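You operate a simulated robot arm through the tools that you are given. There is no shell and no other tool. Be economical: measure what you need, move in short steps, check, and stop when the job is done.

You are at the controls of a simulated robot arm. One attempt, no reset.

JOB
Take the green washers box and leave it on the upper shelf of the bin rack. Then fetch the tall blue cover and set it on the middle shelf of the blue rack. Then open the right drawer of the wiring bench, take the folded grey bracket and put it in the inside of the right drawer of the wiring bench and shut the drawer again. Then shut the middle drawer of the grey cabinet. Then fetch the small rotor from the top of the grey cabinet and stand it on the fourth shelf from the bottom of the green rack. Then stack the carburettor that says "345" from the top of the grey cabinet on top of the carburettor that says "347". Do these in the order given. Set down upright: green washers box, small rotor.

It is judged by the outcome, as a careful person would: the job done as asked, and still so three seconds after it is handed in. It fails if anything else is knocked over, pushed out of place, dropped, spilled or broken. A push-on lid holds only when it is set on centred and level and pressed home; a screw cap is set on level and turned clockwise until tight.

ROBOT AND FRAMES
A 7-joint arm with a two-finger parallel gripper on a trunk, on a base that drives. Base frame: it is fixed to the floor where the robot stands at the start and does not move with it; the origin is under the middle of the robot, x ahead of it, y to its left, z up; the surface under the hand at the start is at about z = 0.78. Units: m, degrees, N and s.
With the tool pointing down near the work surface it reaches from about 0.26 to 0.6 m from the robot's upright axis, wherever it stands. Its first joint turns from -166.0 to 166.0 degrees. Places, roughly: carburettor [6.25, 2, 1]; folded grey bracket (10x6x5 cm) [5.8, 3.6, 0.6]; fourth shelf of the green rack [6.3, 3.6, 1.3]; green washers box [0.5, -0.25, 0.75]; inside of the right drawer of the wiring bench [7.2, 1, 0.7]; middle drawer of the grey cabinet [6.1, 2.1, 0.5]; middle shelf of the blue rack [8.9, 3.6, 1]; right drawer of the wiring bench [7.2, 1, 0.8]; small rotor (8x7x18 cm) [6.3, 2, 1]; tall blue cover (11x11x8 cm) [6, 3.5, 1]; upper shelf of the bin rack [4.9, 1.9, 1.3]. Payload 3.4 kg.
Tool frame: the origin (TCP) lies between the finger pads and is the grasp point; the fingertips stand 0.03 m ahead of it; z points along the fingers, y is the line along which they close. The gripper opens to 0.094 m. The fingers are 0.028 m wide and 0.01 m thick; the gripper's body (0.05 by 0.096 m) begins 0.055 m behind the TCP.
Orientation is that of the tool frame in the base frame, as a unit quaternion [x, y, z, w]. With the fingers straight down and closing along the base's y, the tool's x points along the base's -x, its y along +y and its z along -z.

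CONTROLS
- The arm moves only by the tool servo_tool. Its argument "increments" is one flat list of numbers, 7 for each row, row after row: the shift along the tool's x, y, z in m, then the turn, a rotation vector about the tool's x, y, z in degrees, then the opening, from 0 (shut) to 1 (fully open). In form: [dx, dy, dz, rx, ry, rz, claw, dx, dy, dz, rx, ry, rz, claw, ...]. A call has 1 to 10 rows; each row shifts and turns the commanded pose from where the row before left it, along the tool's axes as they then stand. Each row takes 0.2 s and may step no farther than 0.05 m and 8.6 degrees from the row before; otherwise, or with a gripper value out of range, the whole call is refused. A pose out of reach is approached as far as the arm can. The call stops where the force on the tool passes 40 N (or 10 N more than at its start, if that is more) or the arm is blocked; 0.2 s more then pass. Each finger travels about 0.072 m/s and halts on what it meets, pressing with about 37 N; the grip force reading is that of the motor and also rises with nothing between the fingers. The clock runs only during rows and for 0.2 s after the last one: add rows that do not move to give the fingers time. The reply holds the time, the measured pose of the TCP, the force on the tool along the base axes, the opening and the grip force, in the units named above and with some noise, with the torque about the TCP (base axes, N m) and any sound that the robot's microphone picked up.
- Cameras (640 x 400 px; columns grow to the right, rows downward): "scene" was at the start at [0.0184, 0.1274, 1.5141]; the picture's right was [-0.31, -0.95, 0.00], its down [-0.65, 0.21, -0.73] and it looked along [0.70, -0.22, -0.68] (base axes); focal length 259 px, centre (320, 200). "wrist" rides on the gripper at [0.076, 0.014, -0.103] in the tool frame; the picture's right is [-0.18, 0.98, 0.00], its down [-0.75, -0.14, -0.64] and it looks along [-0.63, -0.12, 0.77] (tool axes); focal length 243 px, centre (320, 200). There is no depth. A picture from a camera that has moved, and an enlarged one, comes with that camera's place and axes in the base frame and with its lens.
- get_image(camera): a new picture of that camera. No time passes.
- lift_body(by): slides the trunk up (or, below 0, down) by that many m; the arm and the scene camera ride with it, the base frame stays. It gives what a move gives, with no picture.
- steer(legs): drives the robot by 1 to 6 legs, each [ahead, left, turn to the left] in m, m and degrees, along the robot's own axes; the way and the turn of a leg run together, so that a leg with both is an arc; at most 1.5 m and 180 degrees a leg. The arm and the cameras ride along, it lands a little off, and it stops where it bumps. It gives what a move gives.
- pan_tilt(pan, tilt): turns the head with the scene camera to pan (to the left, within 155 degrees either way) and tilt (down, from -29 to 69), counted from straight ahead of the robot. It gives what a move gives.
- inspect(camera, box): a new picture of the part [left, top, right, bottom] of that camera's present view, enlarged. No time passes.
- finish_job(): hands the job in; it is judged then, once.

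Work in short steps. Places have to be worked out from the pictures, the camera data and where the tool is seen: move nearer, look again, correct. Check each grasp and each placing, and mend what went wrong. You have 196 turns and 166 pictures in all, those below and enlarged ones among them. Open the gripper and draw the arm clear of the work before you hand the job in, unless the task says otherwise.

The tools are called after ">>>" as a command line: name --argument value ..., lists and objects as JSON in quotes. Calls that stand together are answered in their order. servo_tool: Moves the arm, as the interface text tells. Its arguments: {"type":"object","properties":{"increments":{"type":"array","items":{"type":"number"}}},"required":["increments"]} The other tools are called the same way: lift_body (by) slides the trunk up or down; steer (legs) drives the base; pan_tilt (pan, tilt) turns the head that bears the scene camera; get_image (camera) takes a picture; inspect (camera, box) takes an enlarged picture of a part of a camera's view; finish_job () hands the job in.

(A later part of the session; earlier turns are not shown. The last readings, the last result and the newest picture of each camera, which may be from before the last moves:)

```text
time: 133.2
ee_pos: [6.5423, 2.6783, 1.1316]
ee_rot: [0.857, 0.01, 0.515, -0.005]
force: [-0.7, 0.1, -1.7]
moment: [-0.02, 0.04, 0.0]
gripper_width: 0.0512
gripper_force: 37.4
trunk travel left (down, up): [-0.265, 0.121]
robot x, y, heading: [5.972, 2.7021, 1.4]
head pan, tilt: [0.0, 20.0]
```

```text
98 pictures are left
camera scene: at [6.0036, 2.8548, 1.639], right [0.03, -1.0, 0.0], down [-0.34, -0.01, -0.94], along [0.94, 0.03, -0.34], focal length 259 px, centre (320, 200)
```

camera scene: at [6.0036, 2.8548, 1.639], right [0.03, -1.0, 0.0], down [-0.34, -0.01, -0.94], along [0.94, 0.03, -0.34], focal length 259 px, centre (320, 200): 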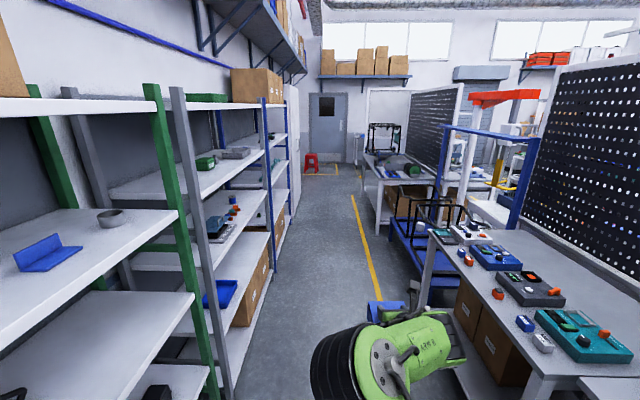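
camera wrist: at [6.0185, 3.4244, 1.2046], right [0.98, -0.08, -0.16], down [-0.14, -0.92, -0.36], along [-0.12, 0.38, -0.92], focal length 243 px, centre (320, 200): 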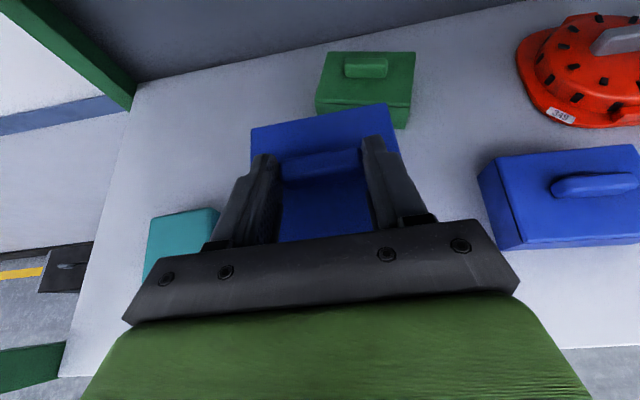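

Lane ahead is clear. I drive to x≈8.85 and turn to face the blue rack.

>>> steer --legs '[[0, 0, -1.2], [1.45, 0, 0], [1.43, 0, 0], [0, 0, 90]]'

>>> pan_tilt --pan 0 --tilt 30

>>> get_image --camera "scene"

>>> get_image --camera "wrist"

```text
time: 151.2
ee_pos: [8.8874, 3.3026, 1.1317]
ee_rot: [0.612, 0.599, 0.369, -0.36]
force: [1.4, 0.0, -1.3]
moment: [-0.04, 0.02, 0.0]
gripper_width: 0.0513
gripper_force: 37.3
trunk travel left (down, up): [-0.265, 0.121]
robot x, y, heading: [8.8342, 2.7413, 88.9]
head pan, tilt: [0.0, 20.0]
```

```text
time: 151.9
ee_pos: [8.8871, 3.3015, 1.1312]
ee_rot: [0.613, 0.599, 0.369, -0.359]
force: [0.2, -0.4, -0.6]
moment: [-0.02, 0.02, -0.02]
gripper_width: 0.0513
gripper_force: 36.9
trunk travel left (down, up): [-0.265, 0.121]
robot x, y, heading: [8.8386, 2.736, 89.1]
head pan, tilt: [0.0, 30.0]
```

```text
97 pictures are left
camera scene: at [8.6863, 2.7728, 1.6231], right [1.0, -0.02, 0.0], down [-0.01, -0.5, -0.87], along [0.01, 0.87, -0.5], focal length 259 px, centre (320, 200)
```

scene: 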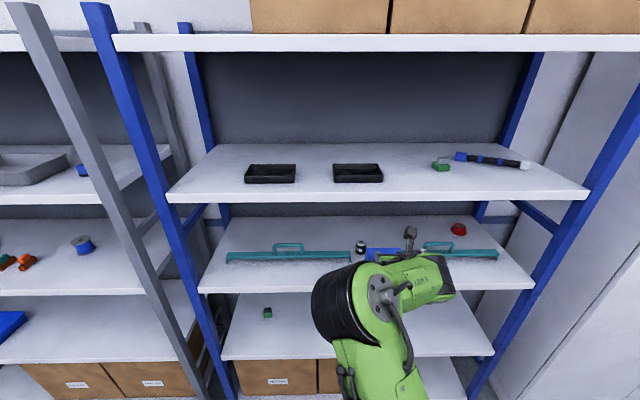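

```text
96 pictures are left
camera wrist: at [8.9, 3.2485, 1.2471], right [0.98, -0.11, -0.16], down [-0.16, -0.92, -0.36], along [-0.11, 0.38, -0.92], focal length 243 px, centre (320, 200)
```

wrist: 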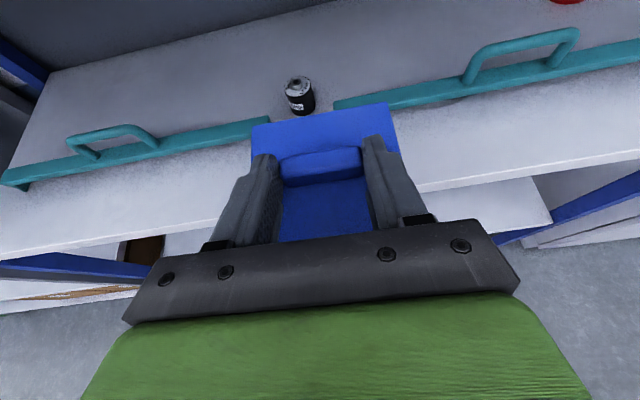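

The middle shelf (3rd of 5) has two teal bars and a can; free strip in front around x≈8.87, y 3.38–3.51. I move the cover in above it.

>>> servo_tool --increments '[-0.002, -0.0043, 0.0339, 0, 0, 0, 0, -0.002, -0.0043, 0.0339, 0, 0, 0, 0, -0.002, -0.0043, 0.0339, 0, 0, 0, 0, -0.002, -0.0043, 0.0339, 0, 0, 0, 0]'

>>> get_image --camera "wrist"

>>> inspect --camera "scene" --box '[240, 190, 480, 340]'

```text
time: 152.9
ee_pos: [8.8732, 3.4201, 1.0696]
ee_rot: [0.61, 0.597, 0.376, -0.362]
force: [0.0, -1.4, 22.6]
moment: [1.28, -1.07, -0.05]
gripper_width: 0.0513
gripper_force: 36.6
trunk travel left (down, up): [-0.265, 0.121]
robot x, y, heading: [8.8355, 2.7408, 88.9]
head pan, tilt: [0.0, 30.0]
```

```text
95 pictures are left
camera wrist: at [8.8861, 3.3629, 1.1835], right [0.98, -0.11, -0.16], down [-0.16, -0.91, -0.38], along [-0.1, 0.4, -0.91], focal length 243 px, centre (320, 200)
```

wrist: 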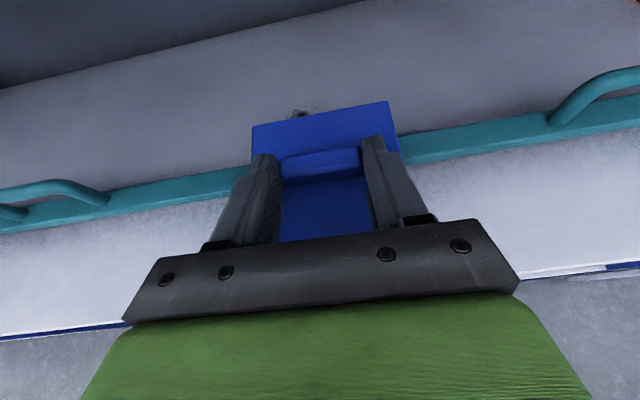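

```text
2.67 times, centred on (360, 265) of scene
camera zoom: at [8.6861, 2.7683, 1.6234], right [1.0, -0.02, 0.0], down [-0.01, -0.5, -0.87], along [0.02, 0.87, -0.5], focal length 690 px, centre (213, 27)
```

zoom: 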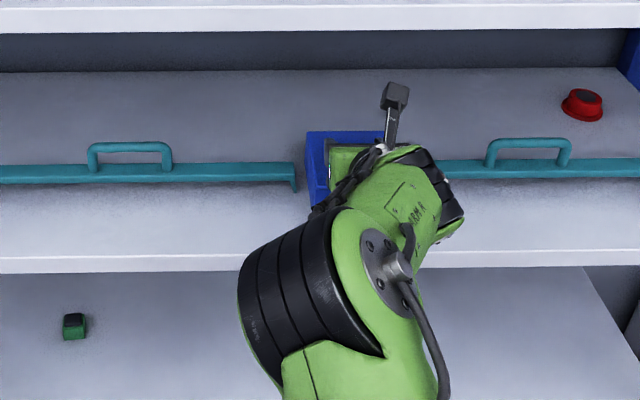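

Contact at z≈1.07 with an off-centre moment means the back-right corner touched a bar. Refining: shelf top ≈0.95, shelf edge y≈3.369, bar fronts ≈3.485–3.50; the cover fits centred at y≈3.43. I rise, shift back and left a little, then lower gently.

>>> servo_tool --increments '[0.0177, 0, -0.0093, 0, 0, 0, 0, 0.0177, 0, -0.0093, 0, 0, 0, 0, -0.0079, -0.015, -0.016, 0, 0, 0, 0, 0, 0, 0, 0, 0, 0, 0]'

>>> get_image --camera "wrist"

```text
time: 153.9
ee_pos: [8.86, 3.4026, 1.1026]
ee_rot: [0.612, 0.6, 0.368, -0.36]
force: [-0.3, 0.3, -3.0]
moment: [-0.01, -0.01, 0.02]
gripper_width: 0.0514
gripper_force: 36.9
trunk travel left (down, up): [-0.265, 0.121]
robot x, y, heading: [8.8364, 2.7389, 88.9]
head pan, tilt: [0.0, 30.0]
```

```text
93 pictures are left
camera wrist: at [8.8713, 3.348, 1.2171], right [0.98, -0.11, -0.16], down [-0.16, -0.92, -0.36], along [-0.11, 0.38, -0.92], focal length 243 px, centre (320, 200)
```

wrist: 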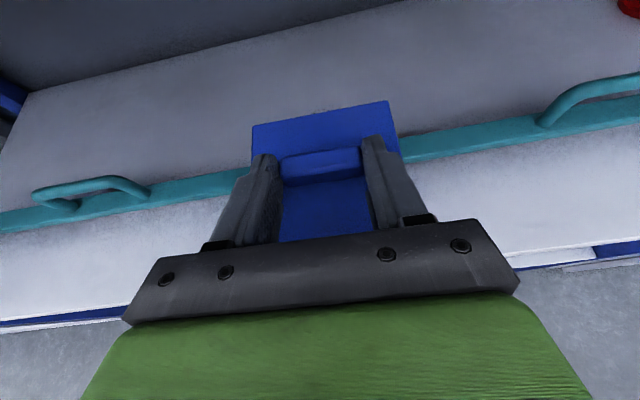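

Bars front at y≈3.488 and edge at ≈3.36; the cover fits at y≈3.425. I lower to the shelf.

>>> servo_tool --increments '[-0.0196, 0, 0.0057, 0, 0, 0, 0, -0.0177, 0, 0.0093, 0, 0, 0, 0, -0.0089, 0, 0.0046, 0, 0, 0, 0, -0.0044, 0, 0.0023, 0, 0, 0, 0, -0.0044, 0, 0.0023, 0, 0, 0, 0]'

>>> get_image --camera "wrist"

```text
time: 154.8
ee_pos: [8.8586, 3.3986, 1.0611]
ee_rot: [0.607, 0.595, 0.376, -0.368]
force: [0.5, -1.3, 17.5]
moment: [1.32, 0.61, 0.06]
gripper_width: 0.0512
gripper_force: 37.5
trunk travel left (down, up): [-0.265, 0.121]
robot x, y, heading: [8.8362, 2.7408, 89.0]
head pan, tilt: [0.0, 30.0]
stopped in row 4: the force on the tool passed its limit at 46 N (the readings are from after the stop); the commanded pose is now the measured one
```

```text
92 pictures are left
camera wrist: at [8.8711, 3.3411, 1.1743], right [0.98, -0.1, -0.16], down [-0.16, -0.91, -0.39], along [-0.11, 0.41, -0.91], focal length 243 px, centre (320, 200)
```

wrist: 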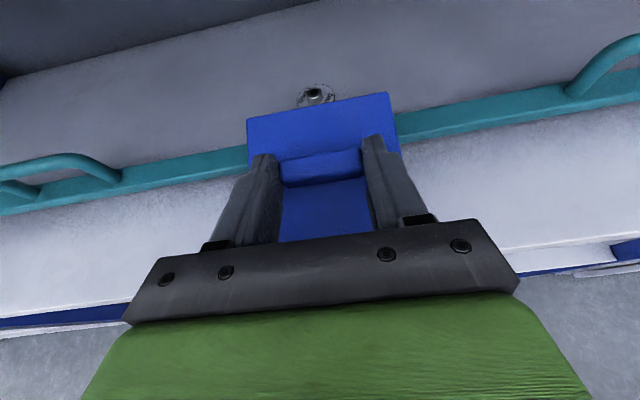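

Contact again at the back-left corner. I zoom the wrist view to see whether the bar is under the cover's back edge.

>>> inspect --camera "wrist" --box '[180, 70, 480, 258]'

>>> inspect --camera "scene" --box '[300, 210, 460, 310]'

```text
2.13 times, centred on (330, 164) of wrist
camera zoom: at [8.8711, 3.3411, 1.1743], right [0.98, -0.1, -0.16], down [-0.16, -0.91, -0.39], along [-0.11, 0.41, -0.91], focal length 516 px, centre (299, 277)
```

zoom: 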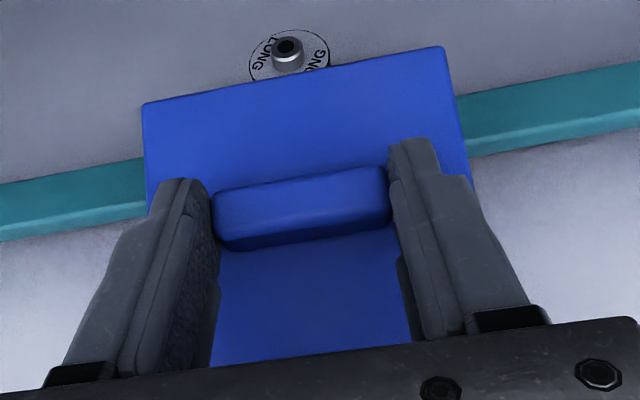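

```text
4.00 times, centred on (380, 260) of scene
camera zoom: at [8.6863, 2.7701, 1.6231], right [1.0, -0.02, 0.0], down [-0.01, -0.5, -0.87], along [0.01, 0.87, -0.5], focal length 1035 px, centre (80, -40)
```

zoom: 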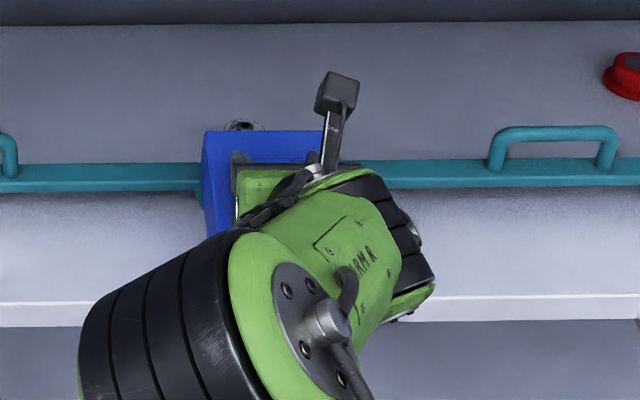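

The cover's back edge is at y≈3.495, right on the bar fronts (≈3.49). I raise, move back 2 cm and lower again.

>>> servo_tool --increments '[0.0177, 0, -0.0093, 0, 0, 0, 0, 0.0089, 0, -0.0046, 0, 0, 0, 0, -0.0095, 0.003, -0.0175, 0, 0, 0, 0, 0, 0, 0, 0, 0, 0, 0]'

>>> inspect --camera "wrist" --box '[180, 70, 480, 258]'

```text
time: 155.8
ee_pos: [8.8621, 3.3781, 1.0845]
ee_rot: [0.61, 0.597, 0.373, -0.364]
force: [0.0, -0.7, -0.3]
moment: [-0.02, 0.02, -0.01]
gripper_width: 0.0513
gripper_force: 36.8
trunk travel left (down, up): [-0.265, 0.121]
robot x, y, heading: [8.8377, 2.7421, 88.8]
head pan, tilt: [0.0, 30.0]
```

```text
2.13 times, centred on (330, 164) of wrist
camera zoom: at [8.8729, 3.3224, 1.1987], right [0.98, -0.11, -0.16], down [-0.16, -0.91, -0.37], along [-0.11, 0.39, -0.91], focal length 516 px, centre (299, 277)
```

zoom: 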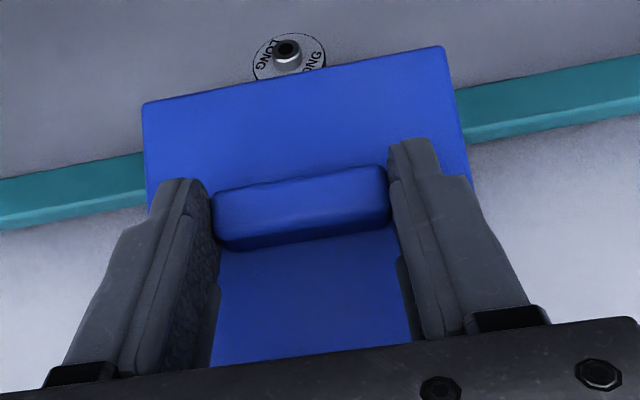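

The contact pitched the cover about 6 degrees nose-up in the grip. I pitch the hand back to level it and set y so that it spans about 3.367–3.477.

>>> servo_tool --increments '[0.007, 0, 0.0125, 0, -7, 0, 0, 0, 0, 0, 0, 0, 0, 0]'

>>> get_image --camera "wrist"

>>> pan_tilt --pan 0 --tilt 42

>>> inspect --camera "scene" --box '[270, 120, 430, 220]'

```text
time: 156.4
ee_pos: [8.8614, 3.3918, 1.0853]
ee_rot: [0.632, 0.618, 0.335, -0.326]
force: [0.0, 0.2, -1.9]
moment: [-0.03, 0.04, 0.01]
gripper_width: 0.0513
gripper_force: 36.9
trunk travel left (down, up): [-0.265, 0.121]
robot x, y, heading: [8.8392, 2.7404, 88.7]
head pan, tilt: [0.0, 30.0]
```

```text
88 pictures are left
camera wrist: at [8.8731, 3.3504, 1.2058], right [0.98, -0.13, -0.15], down [-0.16, -0.95, -0.26], along [-0.11, 0.28, -0.95], focal length 243 px, centre (320, 200)
```

wrist: 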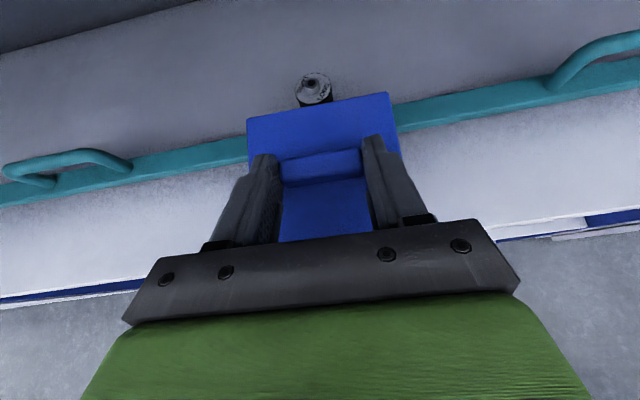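

```text
time: 157.2
ee_pos: [8.8607, 3.3924, 1.0855]
ee_rot: [0.632, 0.618, 0.335, -0.325]
force: [0.6, -0.4, -1.1]
moment: [-0.03, 0.0, -0.01]
gripper_width: 0.0512
gripper_force: 37.3
trunk travel left (down, up): [-0.265, 0.121]
robot x, y, heading: [8.836, 2.7381, 89.0]
head pan, tilt: [0.0, 42.0]
```

```text
4.00 times, centred on (350, 170) of scene
camera zoom: at [8.6861, 2.7658, 1.6048], right [1.0, -0.02, 0.0], down [-0.01, -0.67, -0.74], along [0.01, 0.74, -0.67], focal length 1035 px, centre (200, 320)
```

zoom: 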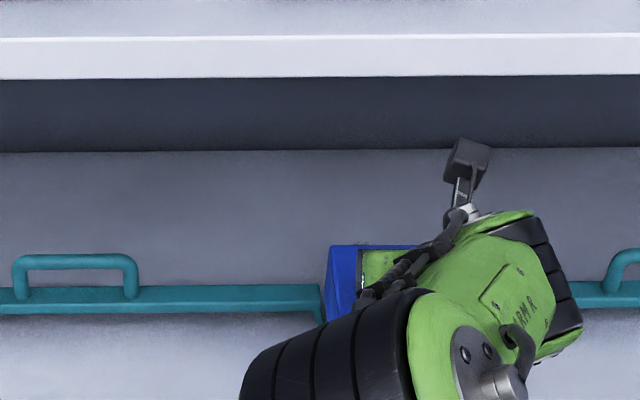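

The back edge now projects to y≈3.472, clear of the bars. I lower gently.

>>> servo_tool --increments '[-0.0124, 0, 0.0085, 0, 0, 0, 0, -0.0124, 0, 0.0085, 0, 0, 0, 0, -0.0058, 0, 0.004, 0, 0, 0, 0, -0.0041, 0, 0.0028, 0, 0, 0, 0]'

```text
time: 158.2
ee_pos: [8.862, 3.3927, 1.0416]
ee_rot: [0.632, 0.618, 0.335, -0.326]
force: [0.0, -0.3, -1.8]
moment: [-0.02, 0.03, 0.01]
gripper_width: 0.0508
gripper_force: 36.7
trunk travel left (down, up): [-0.265, 0.121]
robot x, y, heading: [8.8361, 2.7351, 88.7]
head pan, tilt: [0.0, 42.0]
```

Past the bar height with no contact. I continue in small steps to the shelf.

>>> servo_tool --increments '[-0.0033, 0, 0.0023, 0, 0, 0, 0, -0.0033, 0, 0.0023, 0, 0, 0, 0]'

>>> get_image --camera "wrist"

```text
time: 158.8
ee_pos: [8.8614, 3.3924, 1.0391]
ee_rot: [0.63, 0.617, 0.337, -0.329]
force: [0.0, 0.2, 19.3]
moment: [-0.42, 0.25, -0.04]
gripper_width: 0.0512
gripper_force: 37.0
trunk travel left (down, up): [-0.265, 0.121]
robot x, y, heading: [8.8363, 2.7383, 88.9]
head pan, tilt: [0.0, 42.0]
```

```text
86 pictures are left
camera wrist: at [8.8743, 3.3498, 1.1597], right [0.98, -0.12, -0.15], down [-0.16, -0.95, -0.27], along [-0.11, 0.29, -0.95], focal length 243 px, centre (320, 200)
```

wrist: 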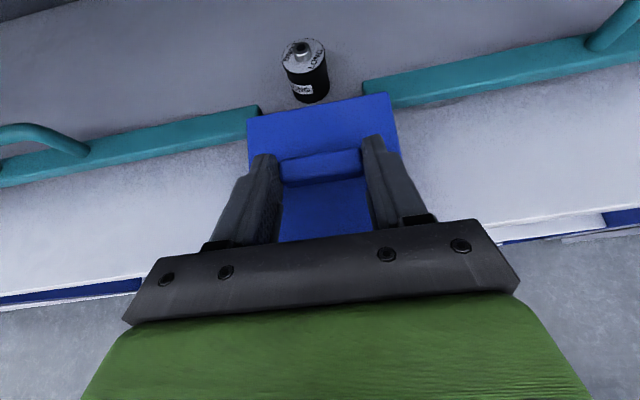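

On the shelf with its front edge first. I level 2 degrees more, shift 7 mm inward, set down and release.

>>> servo_tool --increments '[0.008, 0, 0.0038, 0, -2.5, 0, 0, -0.0035, 0, 0.0022, 0, 0, 0, 0, 0, 0, 0, 0, 0, 0, 0]'

>>> servo_tool --increments '[0, 0, 0, 0, 0, 0, 0.75, 0, 0, 0, 0, 0, 0, 0.9, 0, 0, 0, 0, 0, 0, 0.9, 0.02, 0, -0.014, 0, 0, 0, 0.9, 0.02, 0, -0.02, 0, 0, 0, 0.9, 0, 0, -0.04, 0, 0, 0, 0.9, 0, 0, -0.04, 0, 0, 0, 0.9]'

>>> get_image --camera "wrist"

```text
time: 159.6
ee_pos: [8.8621, 3.3984, 1.039]
ee_rot: [0.637, 0.625, 0.323, -0.315]
force: [-1.0, 0.3, 22.6]
moment: [-0.62, 0.16, 0.01]
gripper_width: 0.0512
gripper_force: 36.6
trunk travel left (down, up): [-0.265, 0.121]
robot x, y, heading: [8.8393, 2.7374, 88.9]
head pan, tilt: [0.0, 42.0]
```

```text
time: 161.2
ee_pos: [8.8607, 3.3298, 1.1334]
ee_rot: [0.638, 0.625, 0.321, -0.314]
force: [0.2, -0.7, 0.6]
moment: [0.01, 0.03, 0.0]
gripper_width: 0.0845
gripper_force: 0.1
trunk travel left (down, up): [-0.265, 0.121]
robot x, y, heading: [8.8385, 2.7405, 89.0]
head pan, tilt: [0.0, 42.0]
```

```text
85 pictures are left
camera wrist: at [8.8728, 3.2941, 1.2573], right [0.98, -0.13, -0.15], down [-0.16, -0.96, -0.22], along [-0.11, 0.24, -0.96], focal length 243 px, centre (320, 200)
```

wrist: 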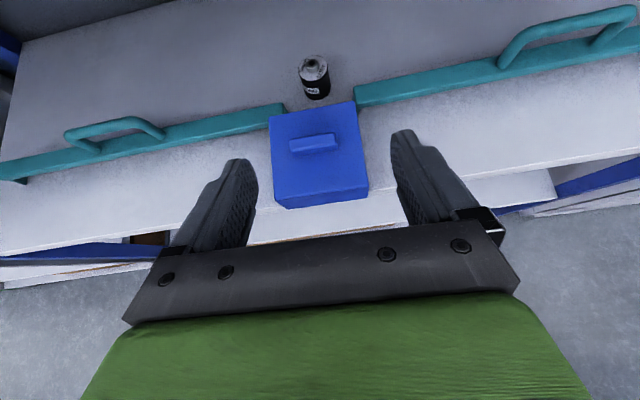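

The cover stands on the middle shelf, clear of bars and can. Next: the wiring bench drawer near (7.2, 1.0), on the other side. I look for the way around.

>>> pan_tilt --pan -100 --tilt 22

>>> get_image --camera "scene"

>>> pan_tilt --pan -155 --tilt 22

>>> get_image --camera "scene"

```text
time: 162.9
ee_pos: [8.8596, 3.332, 1.1334]
ee_rot: [0.639, 0.626, 0.32, -0.313]
force: [-0.3, -0.2, -0.4]
moment: [0.01, 0.0, -0.03]
gripper_width: 0.0846
gripper_force: 0.1
trunk travel left (down, up): [-0.265, 0.121]
robot x, y, heading: [8.8379, 2.7378, 89.2]
head pan, tilt: [-100.0, 22.0]
```

```text
84 pictures are left
camera scene: at [8.7758, 2.6642, 1.6359], right [-0.19, -0.98, 0.0], down [-0.37, 0.07, -0.93], along [0.91, -0.18, -0.37], focal length 259 px, centre (320, 200)
```

scene: 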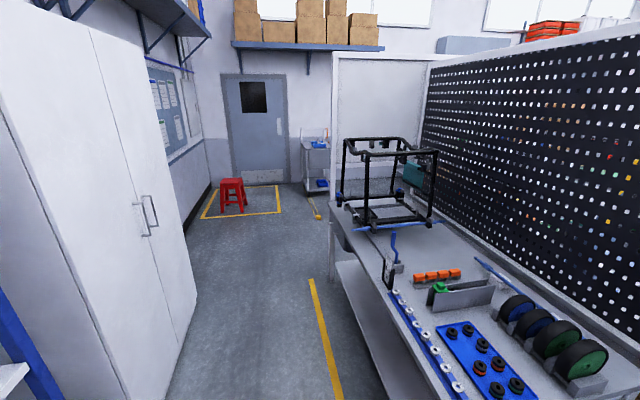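

```text
time: 164.2
ee_pos: [8.8585, 3.3331, 1.1348]
ee_rot: [0.639, 0.625, 0.321, -0.312]
force: [-0.9, 0.4, 0.1]
moment: [-0.01, 0.03, -0.01]
gripper_width: 0.0845
gripper_force: 0.1
trunk travel left (down, up): [-0.265, 0.121]
robot x, y, heading: [8.8434, 2.7367, 88.8]
head pan, tilt: [-154.7, 22.0]
```

```text
83 pictures are left
camera scene: at [8.723, 2.5973, 1.6359], right [-0.91, -0.41, 0.0], down [-0.15, 0.34, -0.93], along [0.38, -0.84, -0.37], focal length 259 px, centre (320, 200)
```

scene: 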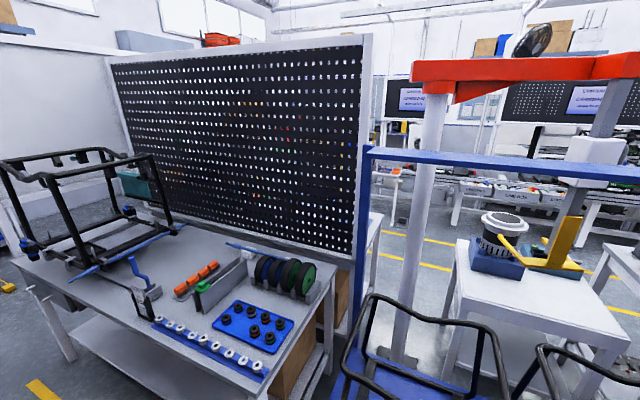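

The benches and hoist block the middle; the passage is around the east end (partition end at x≈10.75). I retract the hand, turn and drive to x≈11.6, then look south.

>>> servo_tool --increments '[0, 0, -0.035, 0, 0, 0, 0.9, 0, 0, -0.035, 0, 0, 0, 0.9]'

>>> steer --legs '[[-0.06, 0, 0], [0, 0, -88.9], [1.4, 0, 0], [1.4, 0, 0], [0, 0, -90]]'

>>> pan_tilt --pan 0 --tilt 20

>>> get_image --camera "scene"

```text
time: 164.8
ee_pos: [8.8583, 3.275, 1.1755]
ee_rot: [0.639, 0.626, 0.32, -0.313]
force: [-0.2, 0.1, 0.5]
moment: [0.01, 0.02, 0.0]
gripper_width: 0.0846
gripper_force: 0.0
trunk travel left (down, up): [-0.265, 0.121]
robot x, y, heading: [8.8376, 2.7374, 89.0]
head pan, tilt: [-154.7, 22.0]
```

```text
time: 186.3
ee_pos: [11.5454, 2.1233, 1.1762]
ee_rot: [-0.619, 0.646, -0.309, -0.324]
force: [0.3, 0.1, -0.7]
moment: [-0.01, 0.04, -0.01]
gripper_width: 0.0849
gripper_force: 0.0
trunk travel left (down, up): [-0.265, 0.121]
robot x, y, heading: [11.5787, 2.6606, -92.0]
head pan, tilt: [-154.7, 22.0]
```

```text
time: 188.7
ee_pos: [11.5466, 2.1213, 1.1758]
ee_rot: [-0.618, 0.646, -0.309, -0.324]
force: [0.6, 0.1, 0.5]
moment: [0.0, 0.0, -0.03]
gripper_width: 0.0846
gripper_force: 0.0
trunk travel left (down, up): [-0.265, 0.121]
robot x, y, heading: [11.5774, 2.6629, -92.4]
head pan, tilt: [0.0, 20.0]
```

```text
82 pictures are left
camera scene: at [11.7283, 2.6216, 1.6391], right [-1.0, 0.04, 0.0], down [0.01, 0.34, -0.94], along [-0.04, -0.94, -0.34], focal length 259 px, centre (320, 200)
```

scene: 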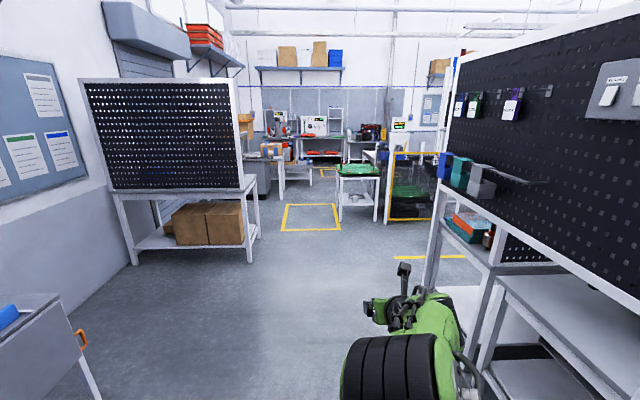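

The way south is open. I drive to y≈0.2 and turn west along the lane.

>>> steer --legs '[[0, 0, 2.4], [1.25, 0, 0], [1.2, 0, 0], [0, 0, -90]]'

>>> get_image --camera "scene"

```text
time: 204.9
ee_pos: [11.0643, 0.2386, 1.1755]
ee_rot: [0.005, 0.894, 0.003, -0.448]
force: [-0.6, 0.1, 0.7]
moment: [0.03, -0.02, -0.01]
gripper_width: 0.0847
gripper_force: 0.2
trunk travel left (down, up): [-0.265, 0.121]
robot x, y, heading: [11.6017, 0.2225, 179.6]
head pan, tilt: [0.0, 20.0]
```

```text
81 pictures are left
camera scene: at [11.5679, 0.0722, 1.6391], right [0.01, 1.0, 0.0], down [0.34, 0.0, -0.94], along [-0.94, 0.01, -0.34], focal length 259 px, centre (320, 200)
```

scene: 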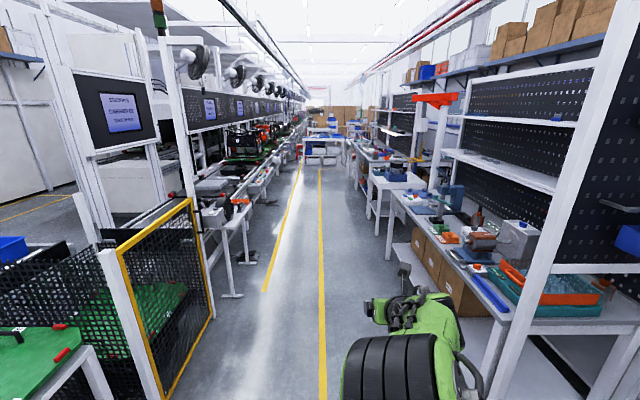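

The lane west is clear. I drive to x≈7.2 and turn to face the bench.

>>> steer --legs '[[1.5, 0.05, 0], [1.5, 0.05, 0], [1.38, 0.05, 0.3], [0, 0, -90]]'

>>> pan_tilt --pan 0 --tilt 35

>>> get_image --camera "scene"

>>> get_image --camera "wrist"

```text
refused: leg 1 is longer than a leg can be; nothing moved
```

```text
time: 205.7
ee_pos: [11.0641, 0.2381, 1.1759]
ee_rot: [0.005, 0.894, 0.003, -0.448]
force: [-0.4, -1.1, 0.9]
moment: [0.01, -0.02, 0.0]
gripper_width: 0.0846
gripper_force: 0.0
trunk travel left (down, up): [-0.265, 0.121]
robot x, y, heading: [11.6004, 0.2241, 179.6]
head pan, tilt: [0.0, 35.0]
```

```text
80 pictures are left
camera scene: at [11.573, 0.0721, 1.6153], right [0.01, 1.0, 0.0], down [0.57, 0.0, -0.82], along [-0.82, 0.01, -0.57], focal length 259 px, centre (320, 200)
```

scene: 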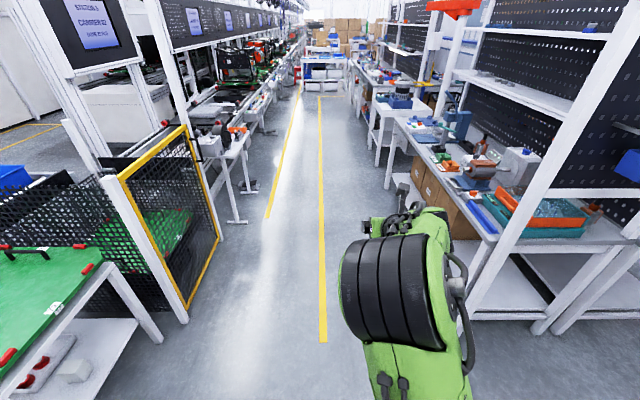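

```text
79 pictures are left
camera wrist: at [11.1004, 0.2527, 1.2983], right [0.12, 0.98, -0.15], down [0.96, -0.15, -0.22], along [-0.24, -0.11, -0.96], focal length 243 px, centre (320, 200)
```

wrist: 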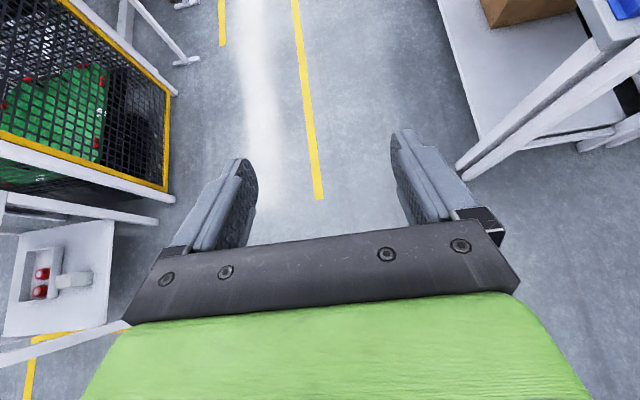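

The leg was slightly too long; I redo with shorter legs.

>>> steer --legs '[[1.48, 0.03, 0], [1.48, 0.03, 0], [1.4, 0.03, 0.3], [0, 0, -90]]'

>>> get_image --camera "scene"

```text
time: 230.4
ee_pos: [7.2211, 0.6456, 1.1754]
ee_rot: [0.622, 0.642, 0.313, -0.321]
force: [0.0, -0.2, -0.7]
moment: [0.01, 0.0, 0.03]
gripper_width: 0.0847
gripper_force: 0.0
trunk travel left (down, up): [-0.265, 0.121]
robot x, y, heading: [7.2297, 0.1078, 92.3]
head pan, tilt: [0.0, 35.0]
```

```text
78 pictures are left
camera scene: at [7.0747, 0.1299, 1.6153], right [1.0, 0.03, 0.0], down [0.02, -0.57, -0.82], along [-0.03, 0.82, -0.57], focal length 259 px, centre (320, 200)
```

scene: 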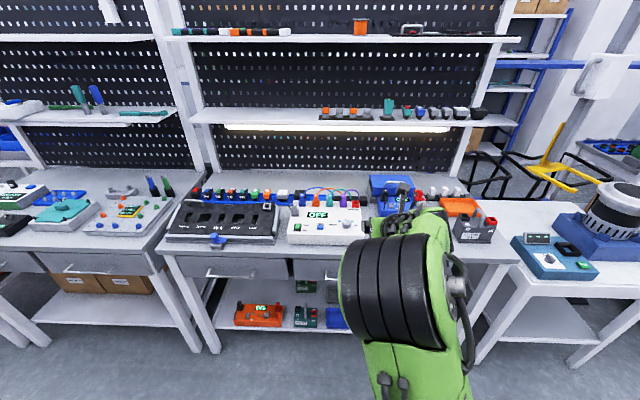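

The right drawer hides behind the arm. I back off, shift right and lower the trunk to view its handle.

>>> steer --legs '[[-0.2, -0.28, -2.3]]'

>>> lift_body --by -0.2

>>> get_image --camera "scene"

```text
time: 232.6
ee_pos: [7.5232, 0.445, 1.1759]
ee_rot: [0.635, 0.63, 0.318, -0.315]
force: [1.0, -0.2, 1.5]
moment: [0.02, -0.01, 0.04]
gripper_width: 0.0847
gripper_force: 0.0
trunk travel left (down, up): [-0.265, 0.121]
robot x, y, heading: [7.5102, -0.0898, 89.8]
head pan, tilt: [0.0, 35.0]
```

```text
time: 234.8
ee_pos: [7.5224, 0.4464, 0.9756]
ee_rot: [0.634, 0.63, 0.319, -0.315]
force: [0.3, -0.1, 0.6]
moment: [0.02, -0.01, -0.04]
gripper_width: 0.0848
gripper_force: 0.0
trunk travel left (down, up): [-0.065, 0.321]
robot x, y, heading: [7.5067, -0.0917, 89.8]
head pan, tilt: [0.0, 35.0]
```

```text
77 pictures are left
camera scene: at [7.3568, -0.063, 1.4152], right [1.0, 0.0, 0.0], down [0.0, -0.57, -0.82], along [0.0, 0.82, -0.57], focal length 259 px, centre (320, 200)
```

scene: 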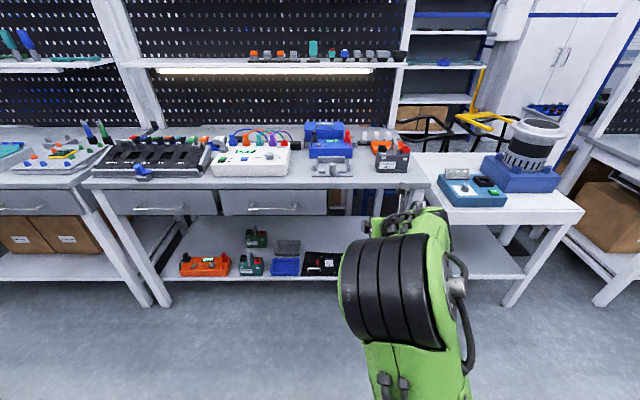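

>>> inspect --camera "scene" --box '[190, 150, 370, 240]'

```text
3.56 times, centred on (280, 195) of scene
camera zoom: at [7.3568, -0.063, 1.4152], right [1.0, 0.0, 0.0], down [0.0, -0.57, -0.82], along [0.0, 0.82, -0.57], focal length 920 px, centre (462, 218)
```

zoom: 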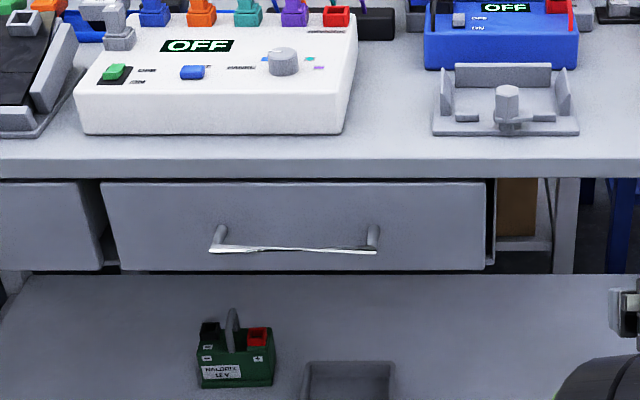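

The right drawer's handle bar is near (7.16, 0.81, 0.765), sticking out about 4 cm. I'll straddle it with a tool-down hand closing along y, then drive back. First I bring the hand vertical and turn it 90 degrees.

>>> servo_tool --increments '[0, 0, 0, 0, -8.5, 0, 0.9, 0, 0, 0, 0, -8.5, 0, 0.9, 0, 0, 0, 0, -8.5, 0, 0.9, 0, 0, 0, 0, -8.5, 0, 0.9, 0, 0, 0, 0, -8.5, 0, 0.9, 0, 0, 0, 0, -8.5, 0, 0.9, 0, 0, 0, 0, -2, 0, 0.9]'

>>> servo_tool --increments '[0, 0, 0, 0, 0, 8.5, 0.9, 0, 0, 0, 0, 0, 8.5, 0.9, 0, 0, 0, 0, 0, 8.5, 0.9, 0, 0, 0, 0, 0, 8.5, 0.9, 0, 0, 0, 0, 0, 8.5, 0.9, 0, 0, 0, 0, 0, 8.5, 0.9, 0, 0, 0, 0, 0, 8.5, 0.9, 0, 0, 0, 0, 0, 8.5, 0.9, 0, 0, 0, 0, 0, 8.5, 0.9, 0, 0, 0, 0, 0, 8.5, 0.9]'

>>> servo_tool --increments '[0, 0, 0, 0, 0, 4.7, 0.9, 0, 0, 0, 0, 0, 0, 0.9]'

```text
time: 236.4
ee_pos: [7.5227, 0.4454, 0.9759]
ee_rot: [0.711, 0.703, 0.001, 0.0]
force: [-0.3, 0.6, -0.4]
moment: [-0.01, -0.05, 0.04]
gripper_width: 0.0849
gripper_force: 0.0
trunk travel left (down, up): [-0.065, 0.321]
robot x, y, heading: [7.5076, -0.094, 90.0]
head pan, tilt: [0.0, 35.0]
```

```text
time: 238.6
ee_pos: [7.5225, 0.4479, 0.977]
ee_rot: [0.999, 0.038, 0.001, -0.002]
force: [0.1, 0.1, 0.8]
moment: [-0.01, 0.0, 0.02]
gripper_width: 0.0848
gripper_force: 0.0
trunk travel left (down, up): [-0.065, 0.321]
robot x, y, heading: [7.5127, -0.0948, 89.9]
head pan, tilt: [0.0, 35.0]
```

```text
time: 239.2
ee_pos: [7.5234, 0.4468, 0.9751]
ee_rot: [1.0, -0.002, 0.001, -0.002]
force: [0.0, 0.8, 0.4]
moment: [-0.02, 0.03, 0.0]
gripper_width: 0.0849
gripper_force: 0.1
trunk travel left (down, up): [-0.065, 0.321]
robot x, y, heading: [7.5093, -0.0888, 89.9]
head pan, tilt: [0.0, 35.0]
```

Hand is vertical, closing along y. I move the base so the hand is in front of the handle and look.

>>> steer --legs '[[0.24, 0.36, 0]]'

>>> get_image --camera "wrist"

>>> get_image --camera "scene"

```text
time: 241.9
ee_pos: [7.1602, 0.6857, 0.9763]
ee_rot: [1.0, -0.001, 0.0, -0.002]
force: [0.4, 0.1, 0.6]
moment: [0.01, -0.03, -0.02]
gripper_width: 0.0846
gripper_force: 0.0
trunk travel left (down, up): [-0.065, 0.321]
robot x, y, heading: [7.1484, 0.1466, 89.7]
head pan, tilt: [0.0, 35.0]
```

```text
75 pictures are left
camera wrist: at [7.2355, 0.6724, 1.0784], right [-0.19, -0.98, 0.0], down [-0.75, 0.14, 0.64], along [-0.63, 0.12, -0.77], focal length 243 px, centre (320, 200)
```

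wrist: 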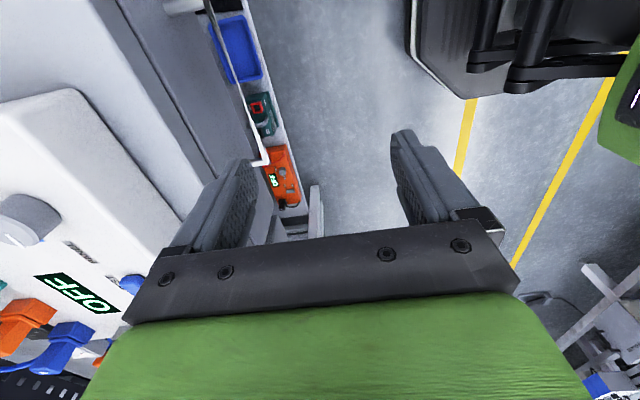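

```text
74 pictures are left
camera scene: at [6.9938, 0.1777, 1.4152], right [1.0, 0.0, 0.0], down [0.0, -0.57, -0.82], along [0.0, 0.82, -0.57], focal length 259 px, centre (320, 200)
```

scene: 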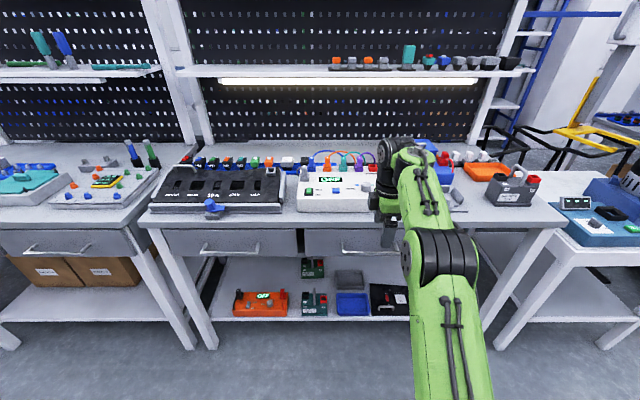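

The bar measures about y≈0.78, z≈0.78 and the bench edge y≈0.855, so there's room. I go over the bar and descend with a partly open gripper.

>>> servo_tool --increments '[0, -0.029, 0, 0, 0, 0, 0.7, 0, -0.029, 0, 0, 0, 0, 0.7, 0, -0.03, 0, 0, 0, 0, 0.7, 0, 0, 0.04, 0, 0, 0, 0.7, 0, 0, 0.04, 0, 0, 0, 0.7, 0, 0, 0.03, 0, 0, 0, 0.7]'

>>> get_image --camera "wrist"

```text
time: 243.3
ee_pos: [7.1675, 0.7024, 0.8582]
ee_rot: [1.0, -0.002, 0.0, -0.002]
force: [-0.8, -0.2, -0.2]
moment: [-0.01, 0.0, -0.02]
gripper_width: 0.0659
gripper_force: 0.2
out of reach, approached as far as the arm can: row 1, 2, 3
trunk travel left (down, up): [-0.065, 0.321]
robot x, y, heading: [7.1441, 0.1479, 90.2]
head pan, tilt: [0.0, 35.0]
```

```text
73 pictures are left
camera wrist: at [7.2433, 0.6888, 0.9608], right [-0.19, -0.98, 0.0], down [-0.75, 0.14, 0.64], along [-0.63, 0.12, -0.77], focal length 243 px, centre (320, 200)
```

wrist: 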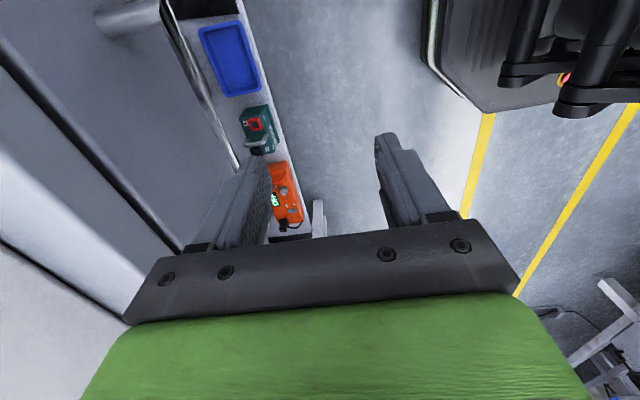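

The bar is at about y 0.784, z 0.766. I bring the base 7.4 cm ahead and lower over the bar.

>>> steer --legs '[[0.074, 0, 0]]'

>>> servo_tool --increments '[0, 0, 0.03, 0, 0, 0, 0.7, 0, 0, 0.03, 0, 0, 0, 0.7, 0, 0, 0.022, 0, 0, 0, 0.7]'

>>> get_image --camera "wrist"

```text
time: 244.3
ee_pos: [7.1679, 0.7759, 0.8586]
ee_rot: [1.0, -0.002, 0.001, -0.001]
force: [-0.7, -16.4, -4.8]
moment: [-0.08, -0.05, 0.18]
gripper_width: 0.0563
gripper_force: 0.1
trunk travel left (down, up): [-0.065, 0.321]
robot x, y, heading: [7.1443, 0.2206, 89.9]
head pan, tilt: [0.0, 35.0]
```

```text
time: 244.8
ee_pos: [7.1687, 0.7737, 0.8244]
ee_rot: [1.0, 0.0, 0.002, -0.005]
force: [-0.4, -15.7, 9.4]
moment: [0.89, 0.08, -0.05]
gripper_width: 0.0589
gripper_force: 0.0
trunk travel left (down, up): [-0.065, 0.321]
robot x, y, heading: [7.1473, 0.2237, 89.7]
head pan, tilt: [0.0, 35.0]
stopped in row 2: the force on the tool passed its limit at 58 N (the readings are from after the stop); the commanded pose is now the measured one
```

```text
72 pictures are left
camera wrist: at [7.2439, 0.7595, 0.9271], right [-0.18, -0.98, -0.01], down [-0.76, 0.13, 0.64], along [-0.63, 0.13, -0.77], focal length 243 px, centre (320, 200)
```

wrist: 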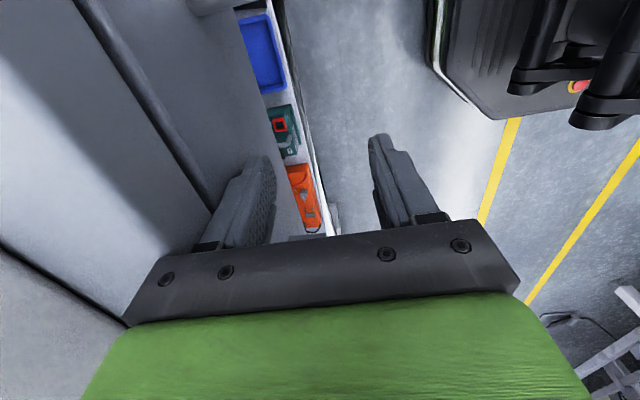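

The rear finger touched the bench edge (y≈0.815). I back off, narrow the opening to about 45 mm and come down between bar and drawer face.

>>> servo_tool --increments '[0, 0.012, -0.02, 0, 0, 0, 0.48, 0, 0.008, -0.014, 0, 0, 0, 0.48, 0, 0, 0, 0, 0, 0, 0.48]'

>>> servo_tool --increments '[0, -0.009, 0, 0, 0, 0, 0.48, 0, -0.009, 0, 0, 0, 0, 0.48, 0, 0, 0, 0, 0, 0, 0.48]'

```text
time: 245.6
ee_pos: [7.1691, 0.7565, 0.8552]
ee_rot: [1.0, 0.0, 0.001, -0.005]
force: [-0.4, 0.4, 1.1]
moment: [-0.01, 0.0, 0.01]
gripper_width: 0.0449
gripper_force: 0.1
trunk travel left (down, up): [-0.065, 0.321]
robot x, y, heading: [7.1491, 0.2213, 89.8]
head pan, tilt: [0.0, 35.0]
```

```text
time: 246.4
ee_pos: [7.1673, 0.7758, 0.8561]
ee_rot: [1.0, 0.0, 0.002, -0.004]
force: [0.2, -0.3, -0.6]
moment: [-0.02, 0.01, 0.0]
gripper_width: 0.045
gripper_force: 0.1
trunk travel left (down, up): [-0.065, 0.321]
robot x, y, heading: [7.1444, 0.2207, 89.7]
head pan, tilt: [0.0, 35.0]
```

No contact. I descend.

>>> servo_tool --increments '[0, 0.002, 0.025, 0, 0, 0, 0.48, 0, 0, 0.025, 0, 0, 0, 0.48, 0, 0, 0.028, 0, 0, 0, 0.48]'

>>> get_image --camera "wrist"

```text
time: 247.0
ee_pos: [7.1695, 0.7782, 0.8229]
ee_rot: [1.0, 0.001, 0.001, -0.022]
force: [0.6, -5.7, 17.9]
moment: [1.04, 0.46, 0.24]
gripper_width: 0.0451
gripper_force: 0.0
trunk travel left (down, up): [-0.065, 0.321]
robot x, y, heading: [7.1492, 0.2212, 89.8]
head pan, tilt: [0.0, 35.0]
stopped in row 3: the force on the tool passed its limit at 58 N (the readings are from after the stop); the commanded pose is now the measured one
```

```text
71 pictures are left
camera wrist: at [7.2445, 0.76, 0.925], right [-0.18, -0.98, -0.04], down [-0.76, 0.11, 0.65], along [-0.63, 0.15, -0.76], focal length 243 px, centre (320, 200)
```

wrist: 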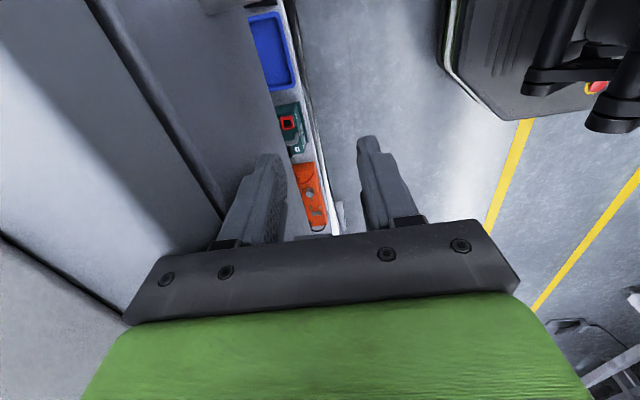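

The gripper body hit the bench top (z≈0.878). So I offset the hand 1.5 cm outward with a wider opening so the body clears the edge while the rear finger goes behind the bar.

>>> servo_tool --increments '[0, 0.01, -0.02, 0, 0, 0, 0.6, 0, 0.006, -0.012, 0, 0, 0, 0.74, 0, 0, 0, -1.5, 0, 0, 0.74]'

```text
time: 247.8
ee_pos: [7.1691, 0.7612, 0.8499]
ee_rot: [1.0, 0.0, 0.001, -0.005]
force: [0.1, -0.6, 0.1]
moment: [0.01, -0.02, 0.01]
gripper_width: 0.0694
gripper_force: 0.0
trunk travel left (down, up): [-0.065, 0.321]
robot x, y, heading: [7.1482, 0.2242, 90.0]
head pan, tilt: [0.0, 35.0]
```

>>> servo_tool --increments '[0, 0, 0.025, 0, 0, 0, 0.74, 0, 0, 0.025, 0, 0, 0, 0.74, 0, 0, 0.025, 0, 0, 0, 0.74]'

>>> get_image --camera "wrist"

```text
time: 248.6
ee_pos: [7.1684, 0.7635, 0.7747]
ee_rot: [1.0, 0.0, 0.001, -0.007]
force: [-0.5, 0.4, 0.3]
moment: [0.04, -0.01, 0.0]
gripper_width: 0.0696
gripper_force: 0.1
trunk travel left (down, up): [-0.065, 0.321]
robot x, y, heading: [7.1483, 0.2224, 89.6]
head pan, tilt: [0.0, 35.0]
```

```text
70 pictures are left
camera wrist: at [7.2449, 0.7494, 0.8772], right [-0.18, -0.98, -0.01], down [-0.76, 0.13, 0.64], along [-0.63, 0.13, -0.77], focal length 243 px, centre (320, 200)
```

wrist: 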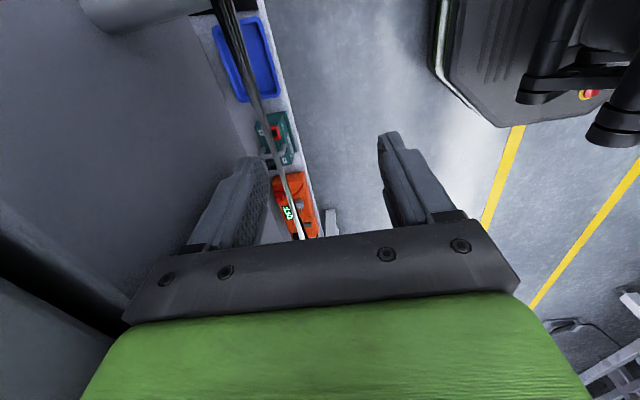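

The bar lies between the fingers. I close on it.

>>> servo_tool --increments '[0, 0, 0, 0, 0, 0, 0, 0, 0, 0, 0, 0, 0, 0, 0, 0, 0, 0, 0, 0, 0, 0, 0, 0, 0, 0, 0, 0, 0, 0, 0, 0, 0, 0, 0]'

>>> steer --legs '[[-0.12, 0, 0]]'

>>> get_image --camera "wrist"

```text
time: 249.8
ee_pos: [7.1694, 0.7648, 0.7756]
ee_rot: [1.0, 0.0, 0.001, -0.007]
force: [0.9, 0.6, -9.5]
moment: [4.04, -0.26, -0.11]
gripper_width: 0.0322
gripper_force: 36.6
trunk travel left (down, up): [-0.065, 0.321]
robot x, y, heading: [7.1468, 0.2198, 89.9]
head pan, tilt: [0.0, 35.0]
```

```text
time: 251.1
ee_pos: [7.1691, 0.6451, 0.7743]
ee_rot: [1.0, 0.0, 0.001, -0.005]
force: [7.9, -1.8, -7.7]
moment: [4.1, 0.59, -0.65]
gripper_width: 0.0324
gripper_force: 36.8
trunk travel left (down, up): [-0.065, 0.321]
robot x, y, heading: [7.1501, 0.1028, 90.1]
head pan, tilt: [0.0, 35.0]
```

```text
69 pictures are left
camera wrist: at [7.2448, 0.6307, 0.8773], right [-0.18, -0.98, -0.01], down [-0.75, 0.13, 0.64], along [-0.63, 0.13, -0.77], focal length 243 px, centre (320, 200)
```

wrist: 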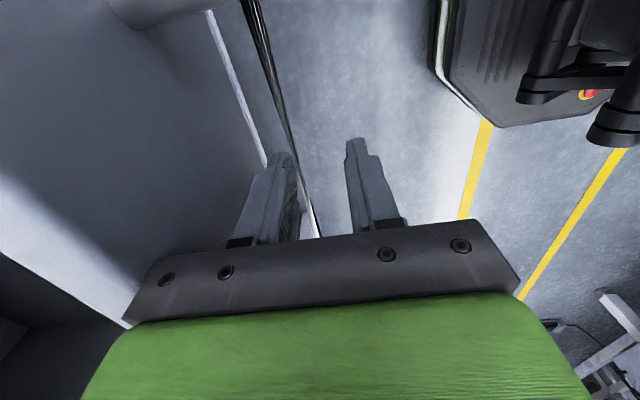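

The drawer is coming out. I pull another 0.15 m.

>>> steer --legs '[[-0.15, 0, 0]]'

>>> get_image --camera "scene"

```text
time: 252.4
ee_pos: [7.1703, 0.4961, 0.7739]
ee_rot: [1.0, 0.0, 0.001, -0.006]
force: [10.9, -1.6, -8.2]
moment: [3.98, 0.55, -0.56]
gripper_width: 0.0326
gripper_force: 37.4
trunk travel left (down, up): [-0.065, 0.321]
robot x, y, heading: [7.1451, -0.0472, 90.2]
head pan, tilt: [0.0, 35.0]
```

```text
68 pictures are left
camera scene: at [6.9958, -0.0181, 1.4154], right [1.0, 0.0, 0.0], down [0.0, -0.57, -0.82], along [0.0, 0.82, -0.57], focal length 259 px, centre (320, 200)
```

scene: 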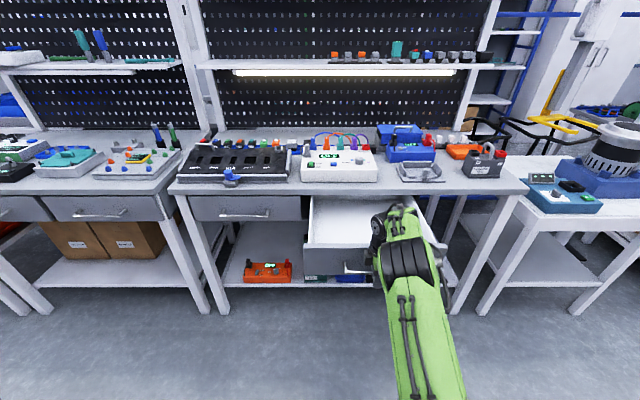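

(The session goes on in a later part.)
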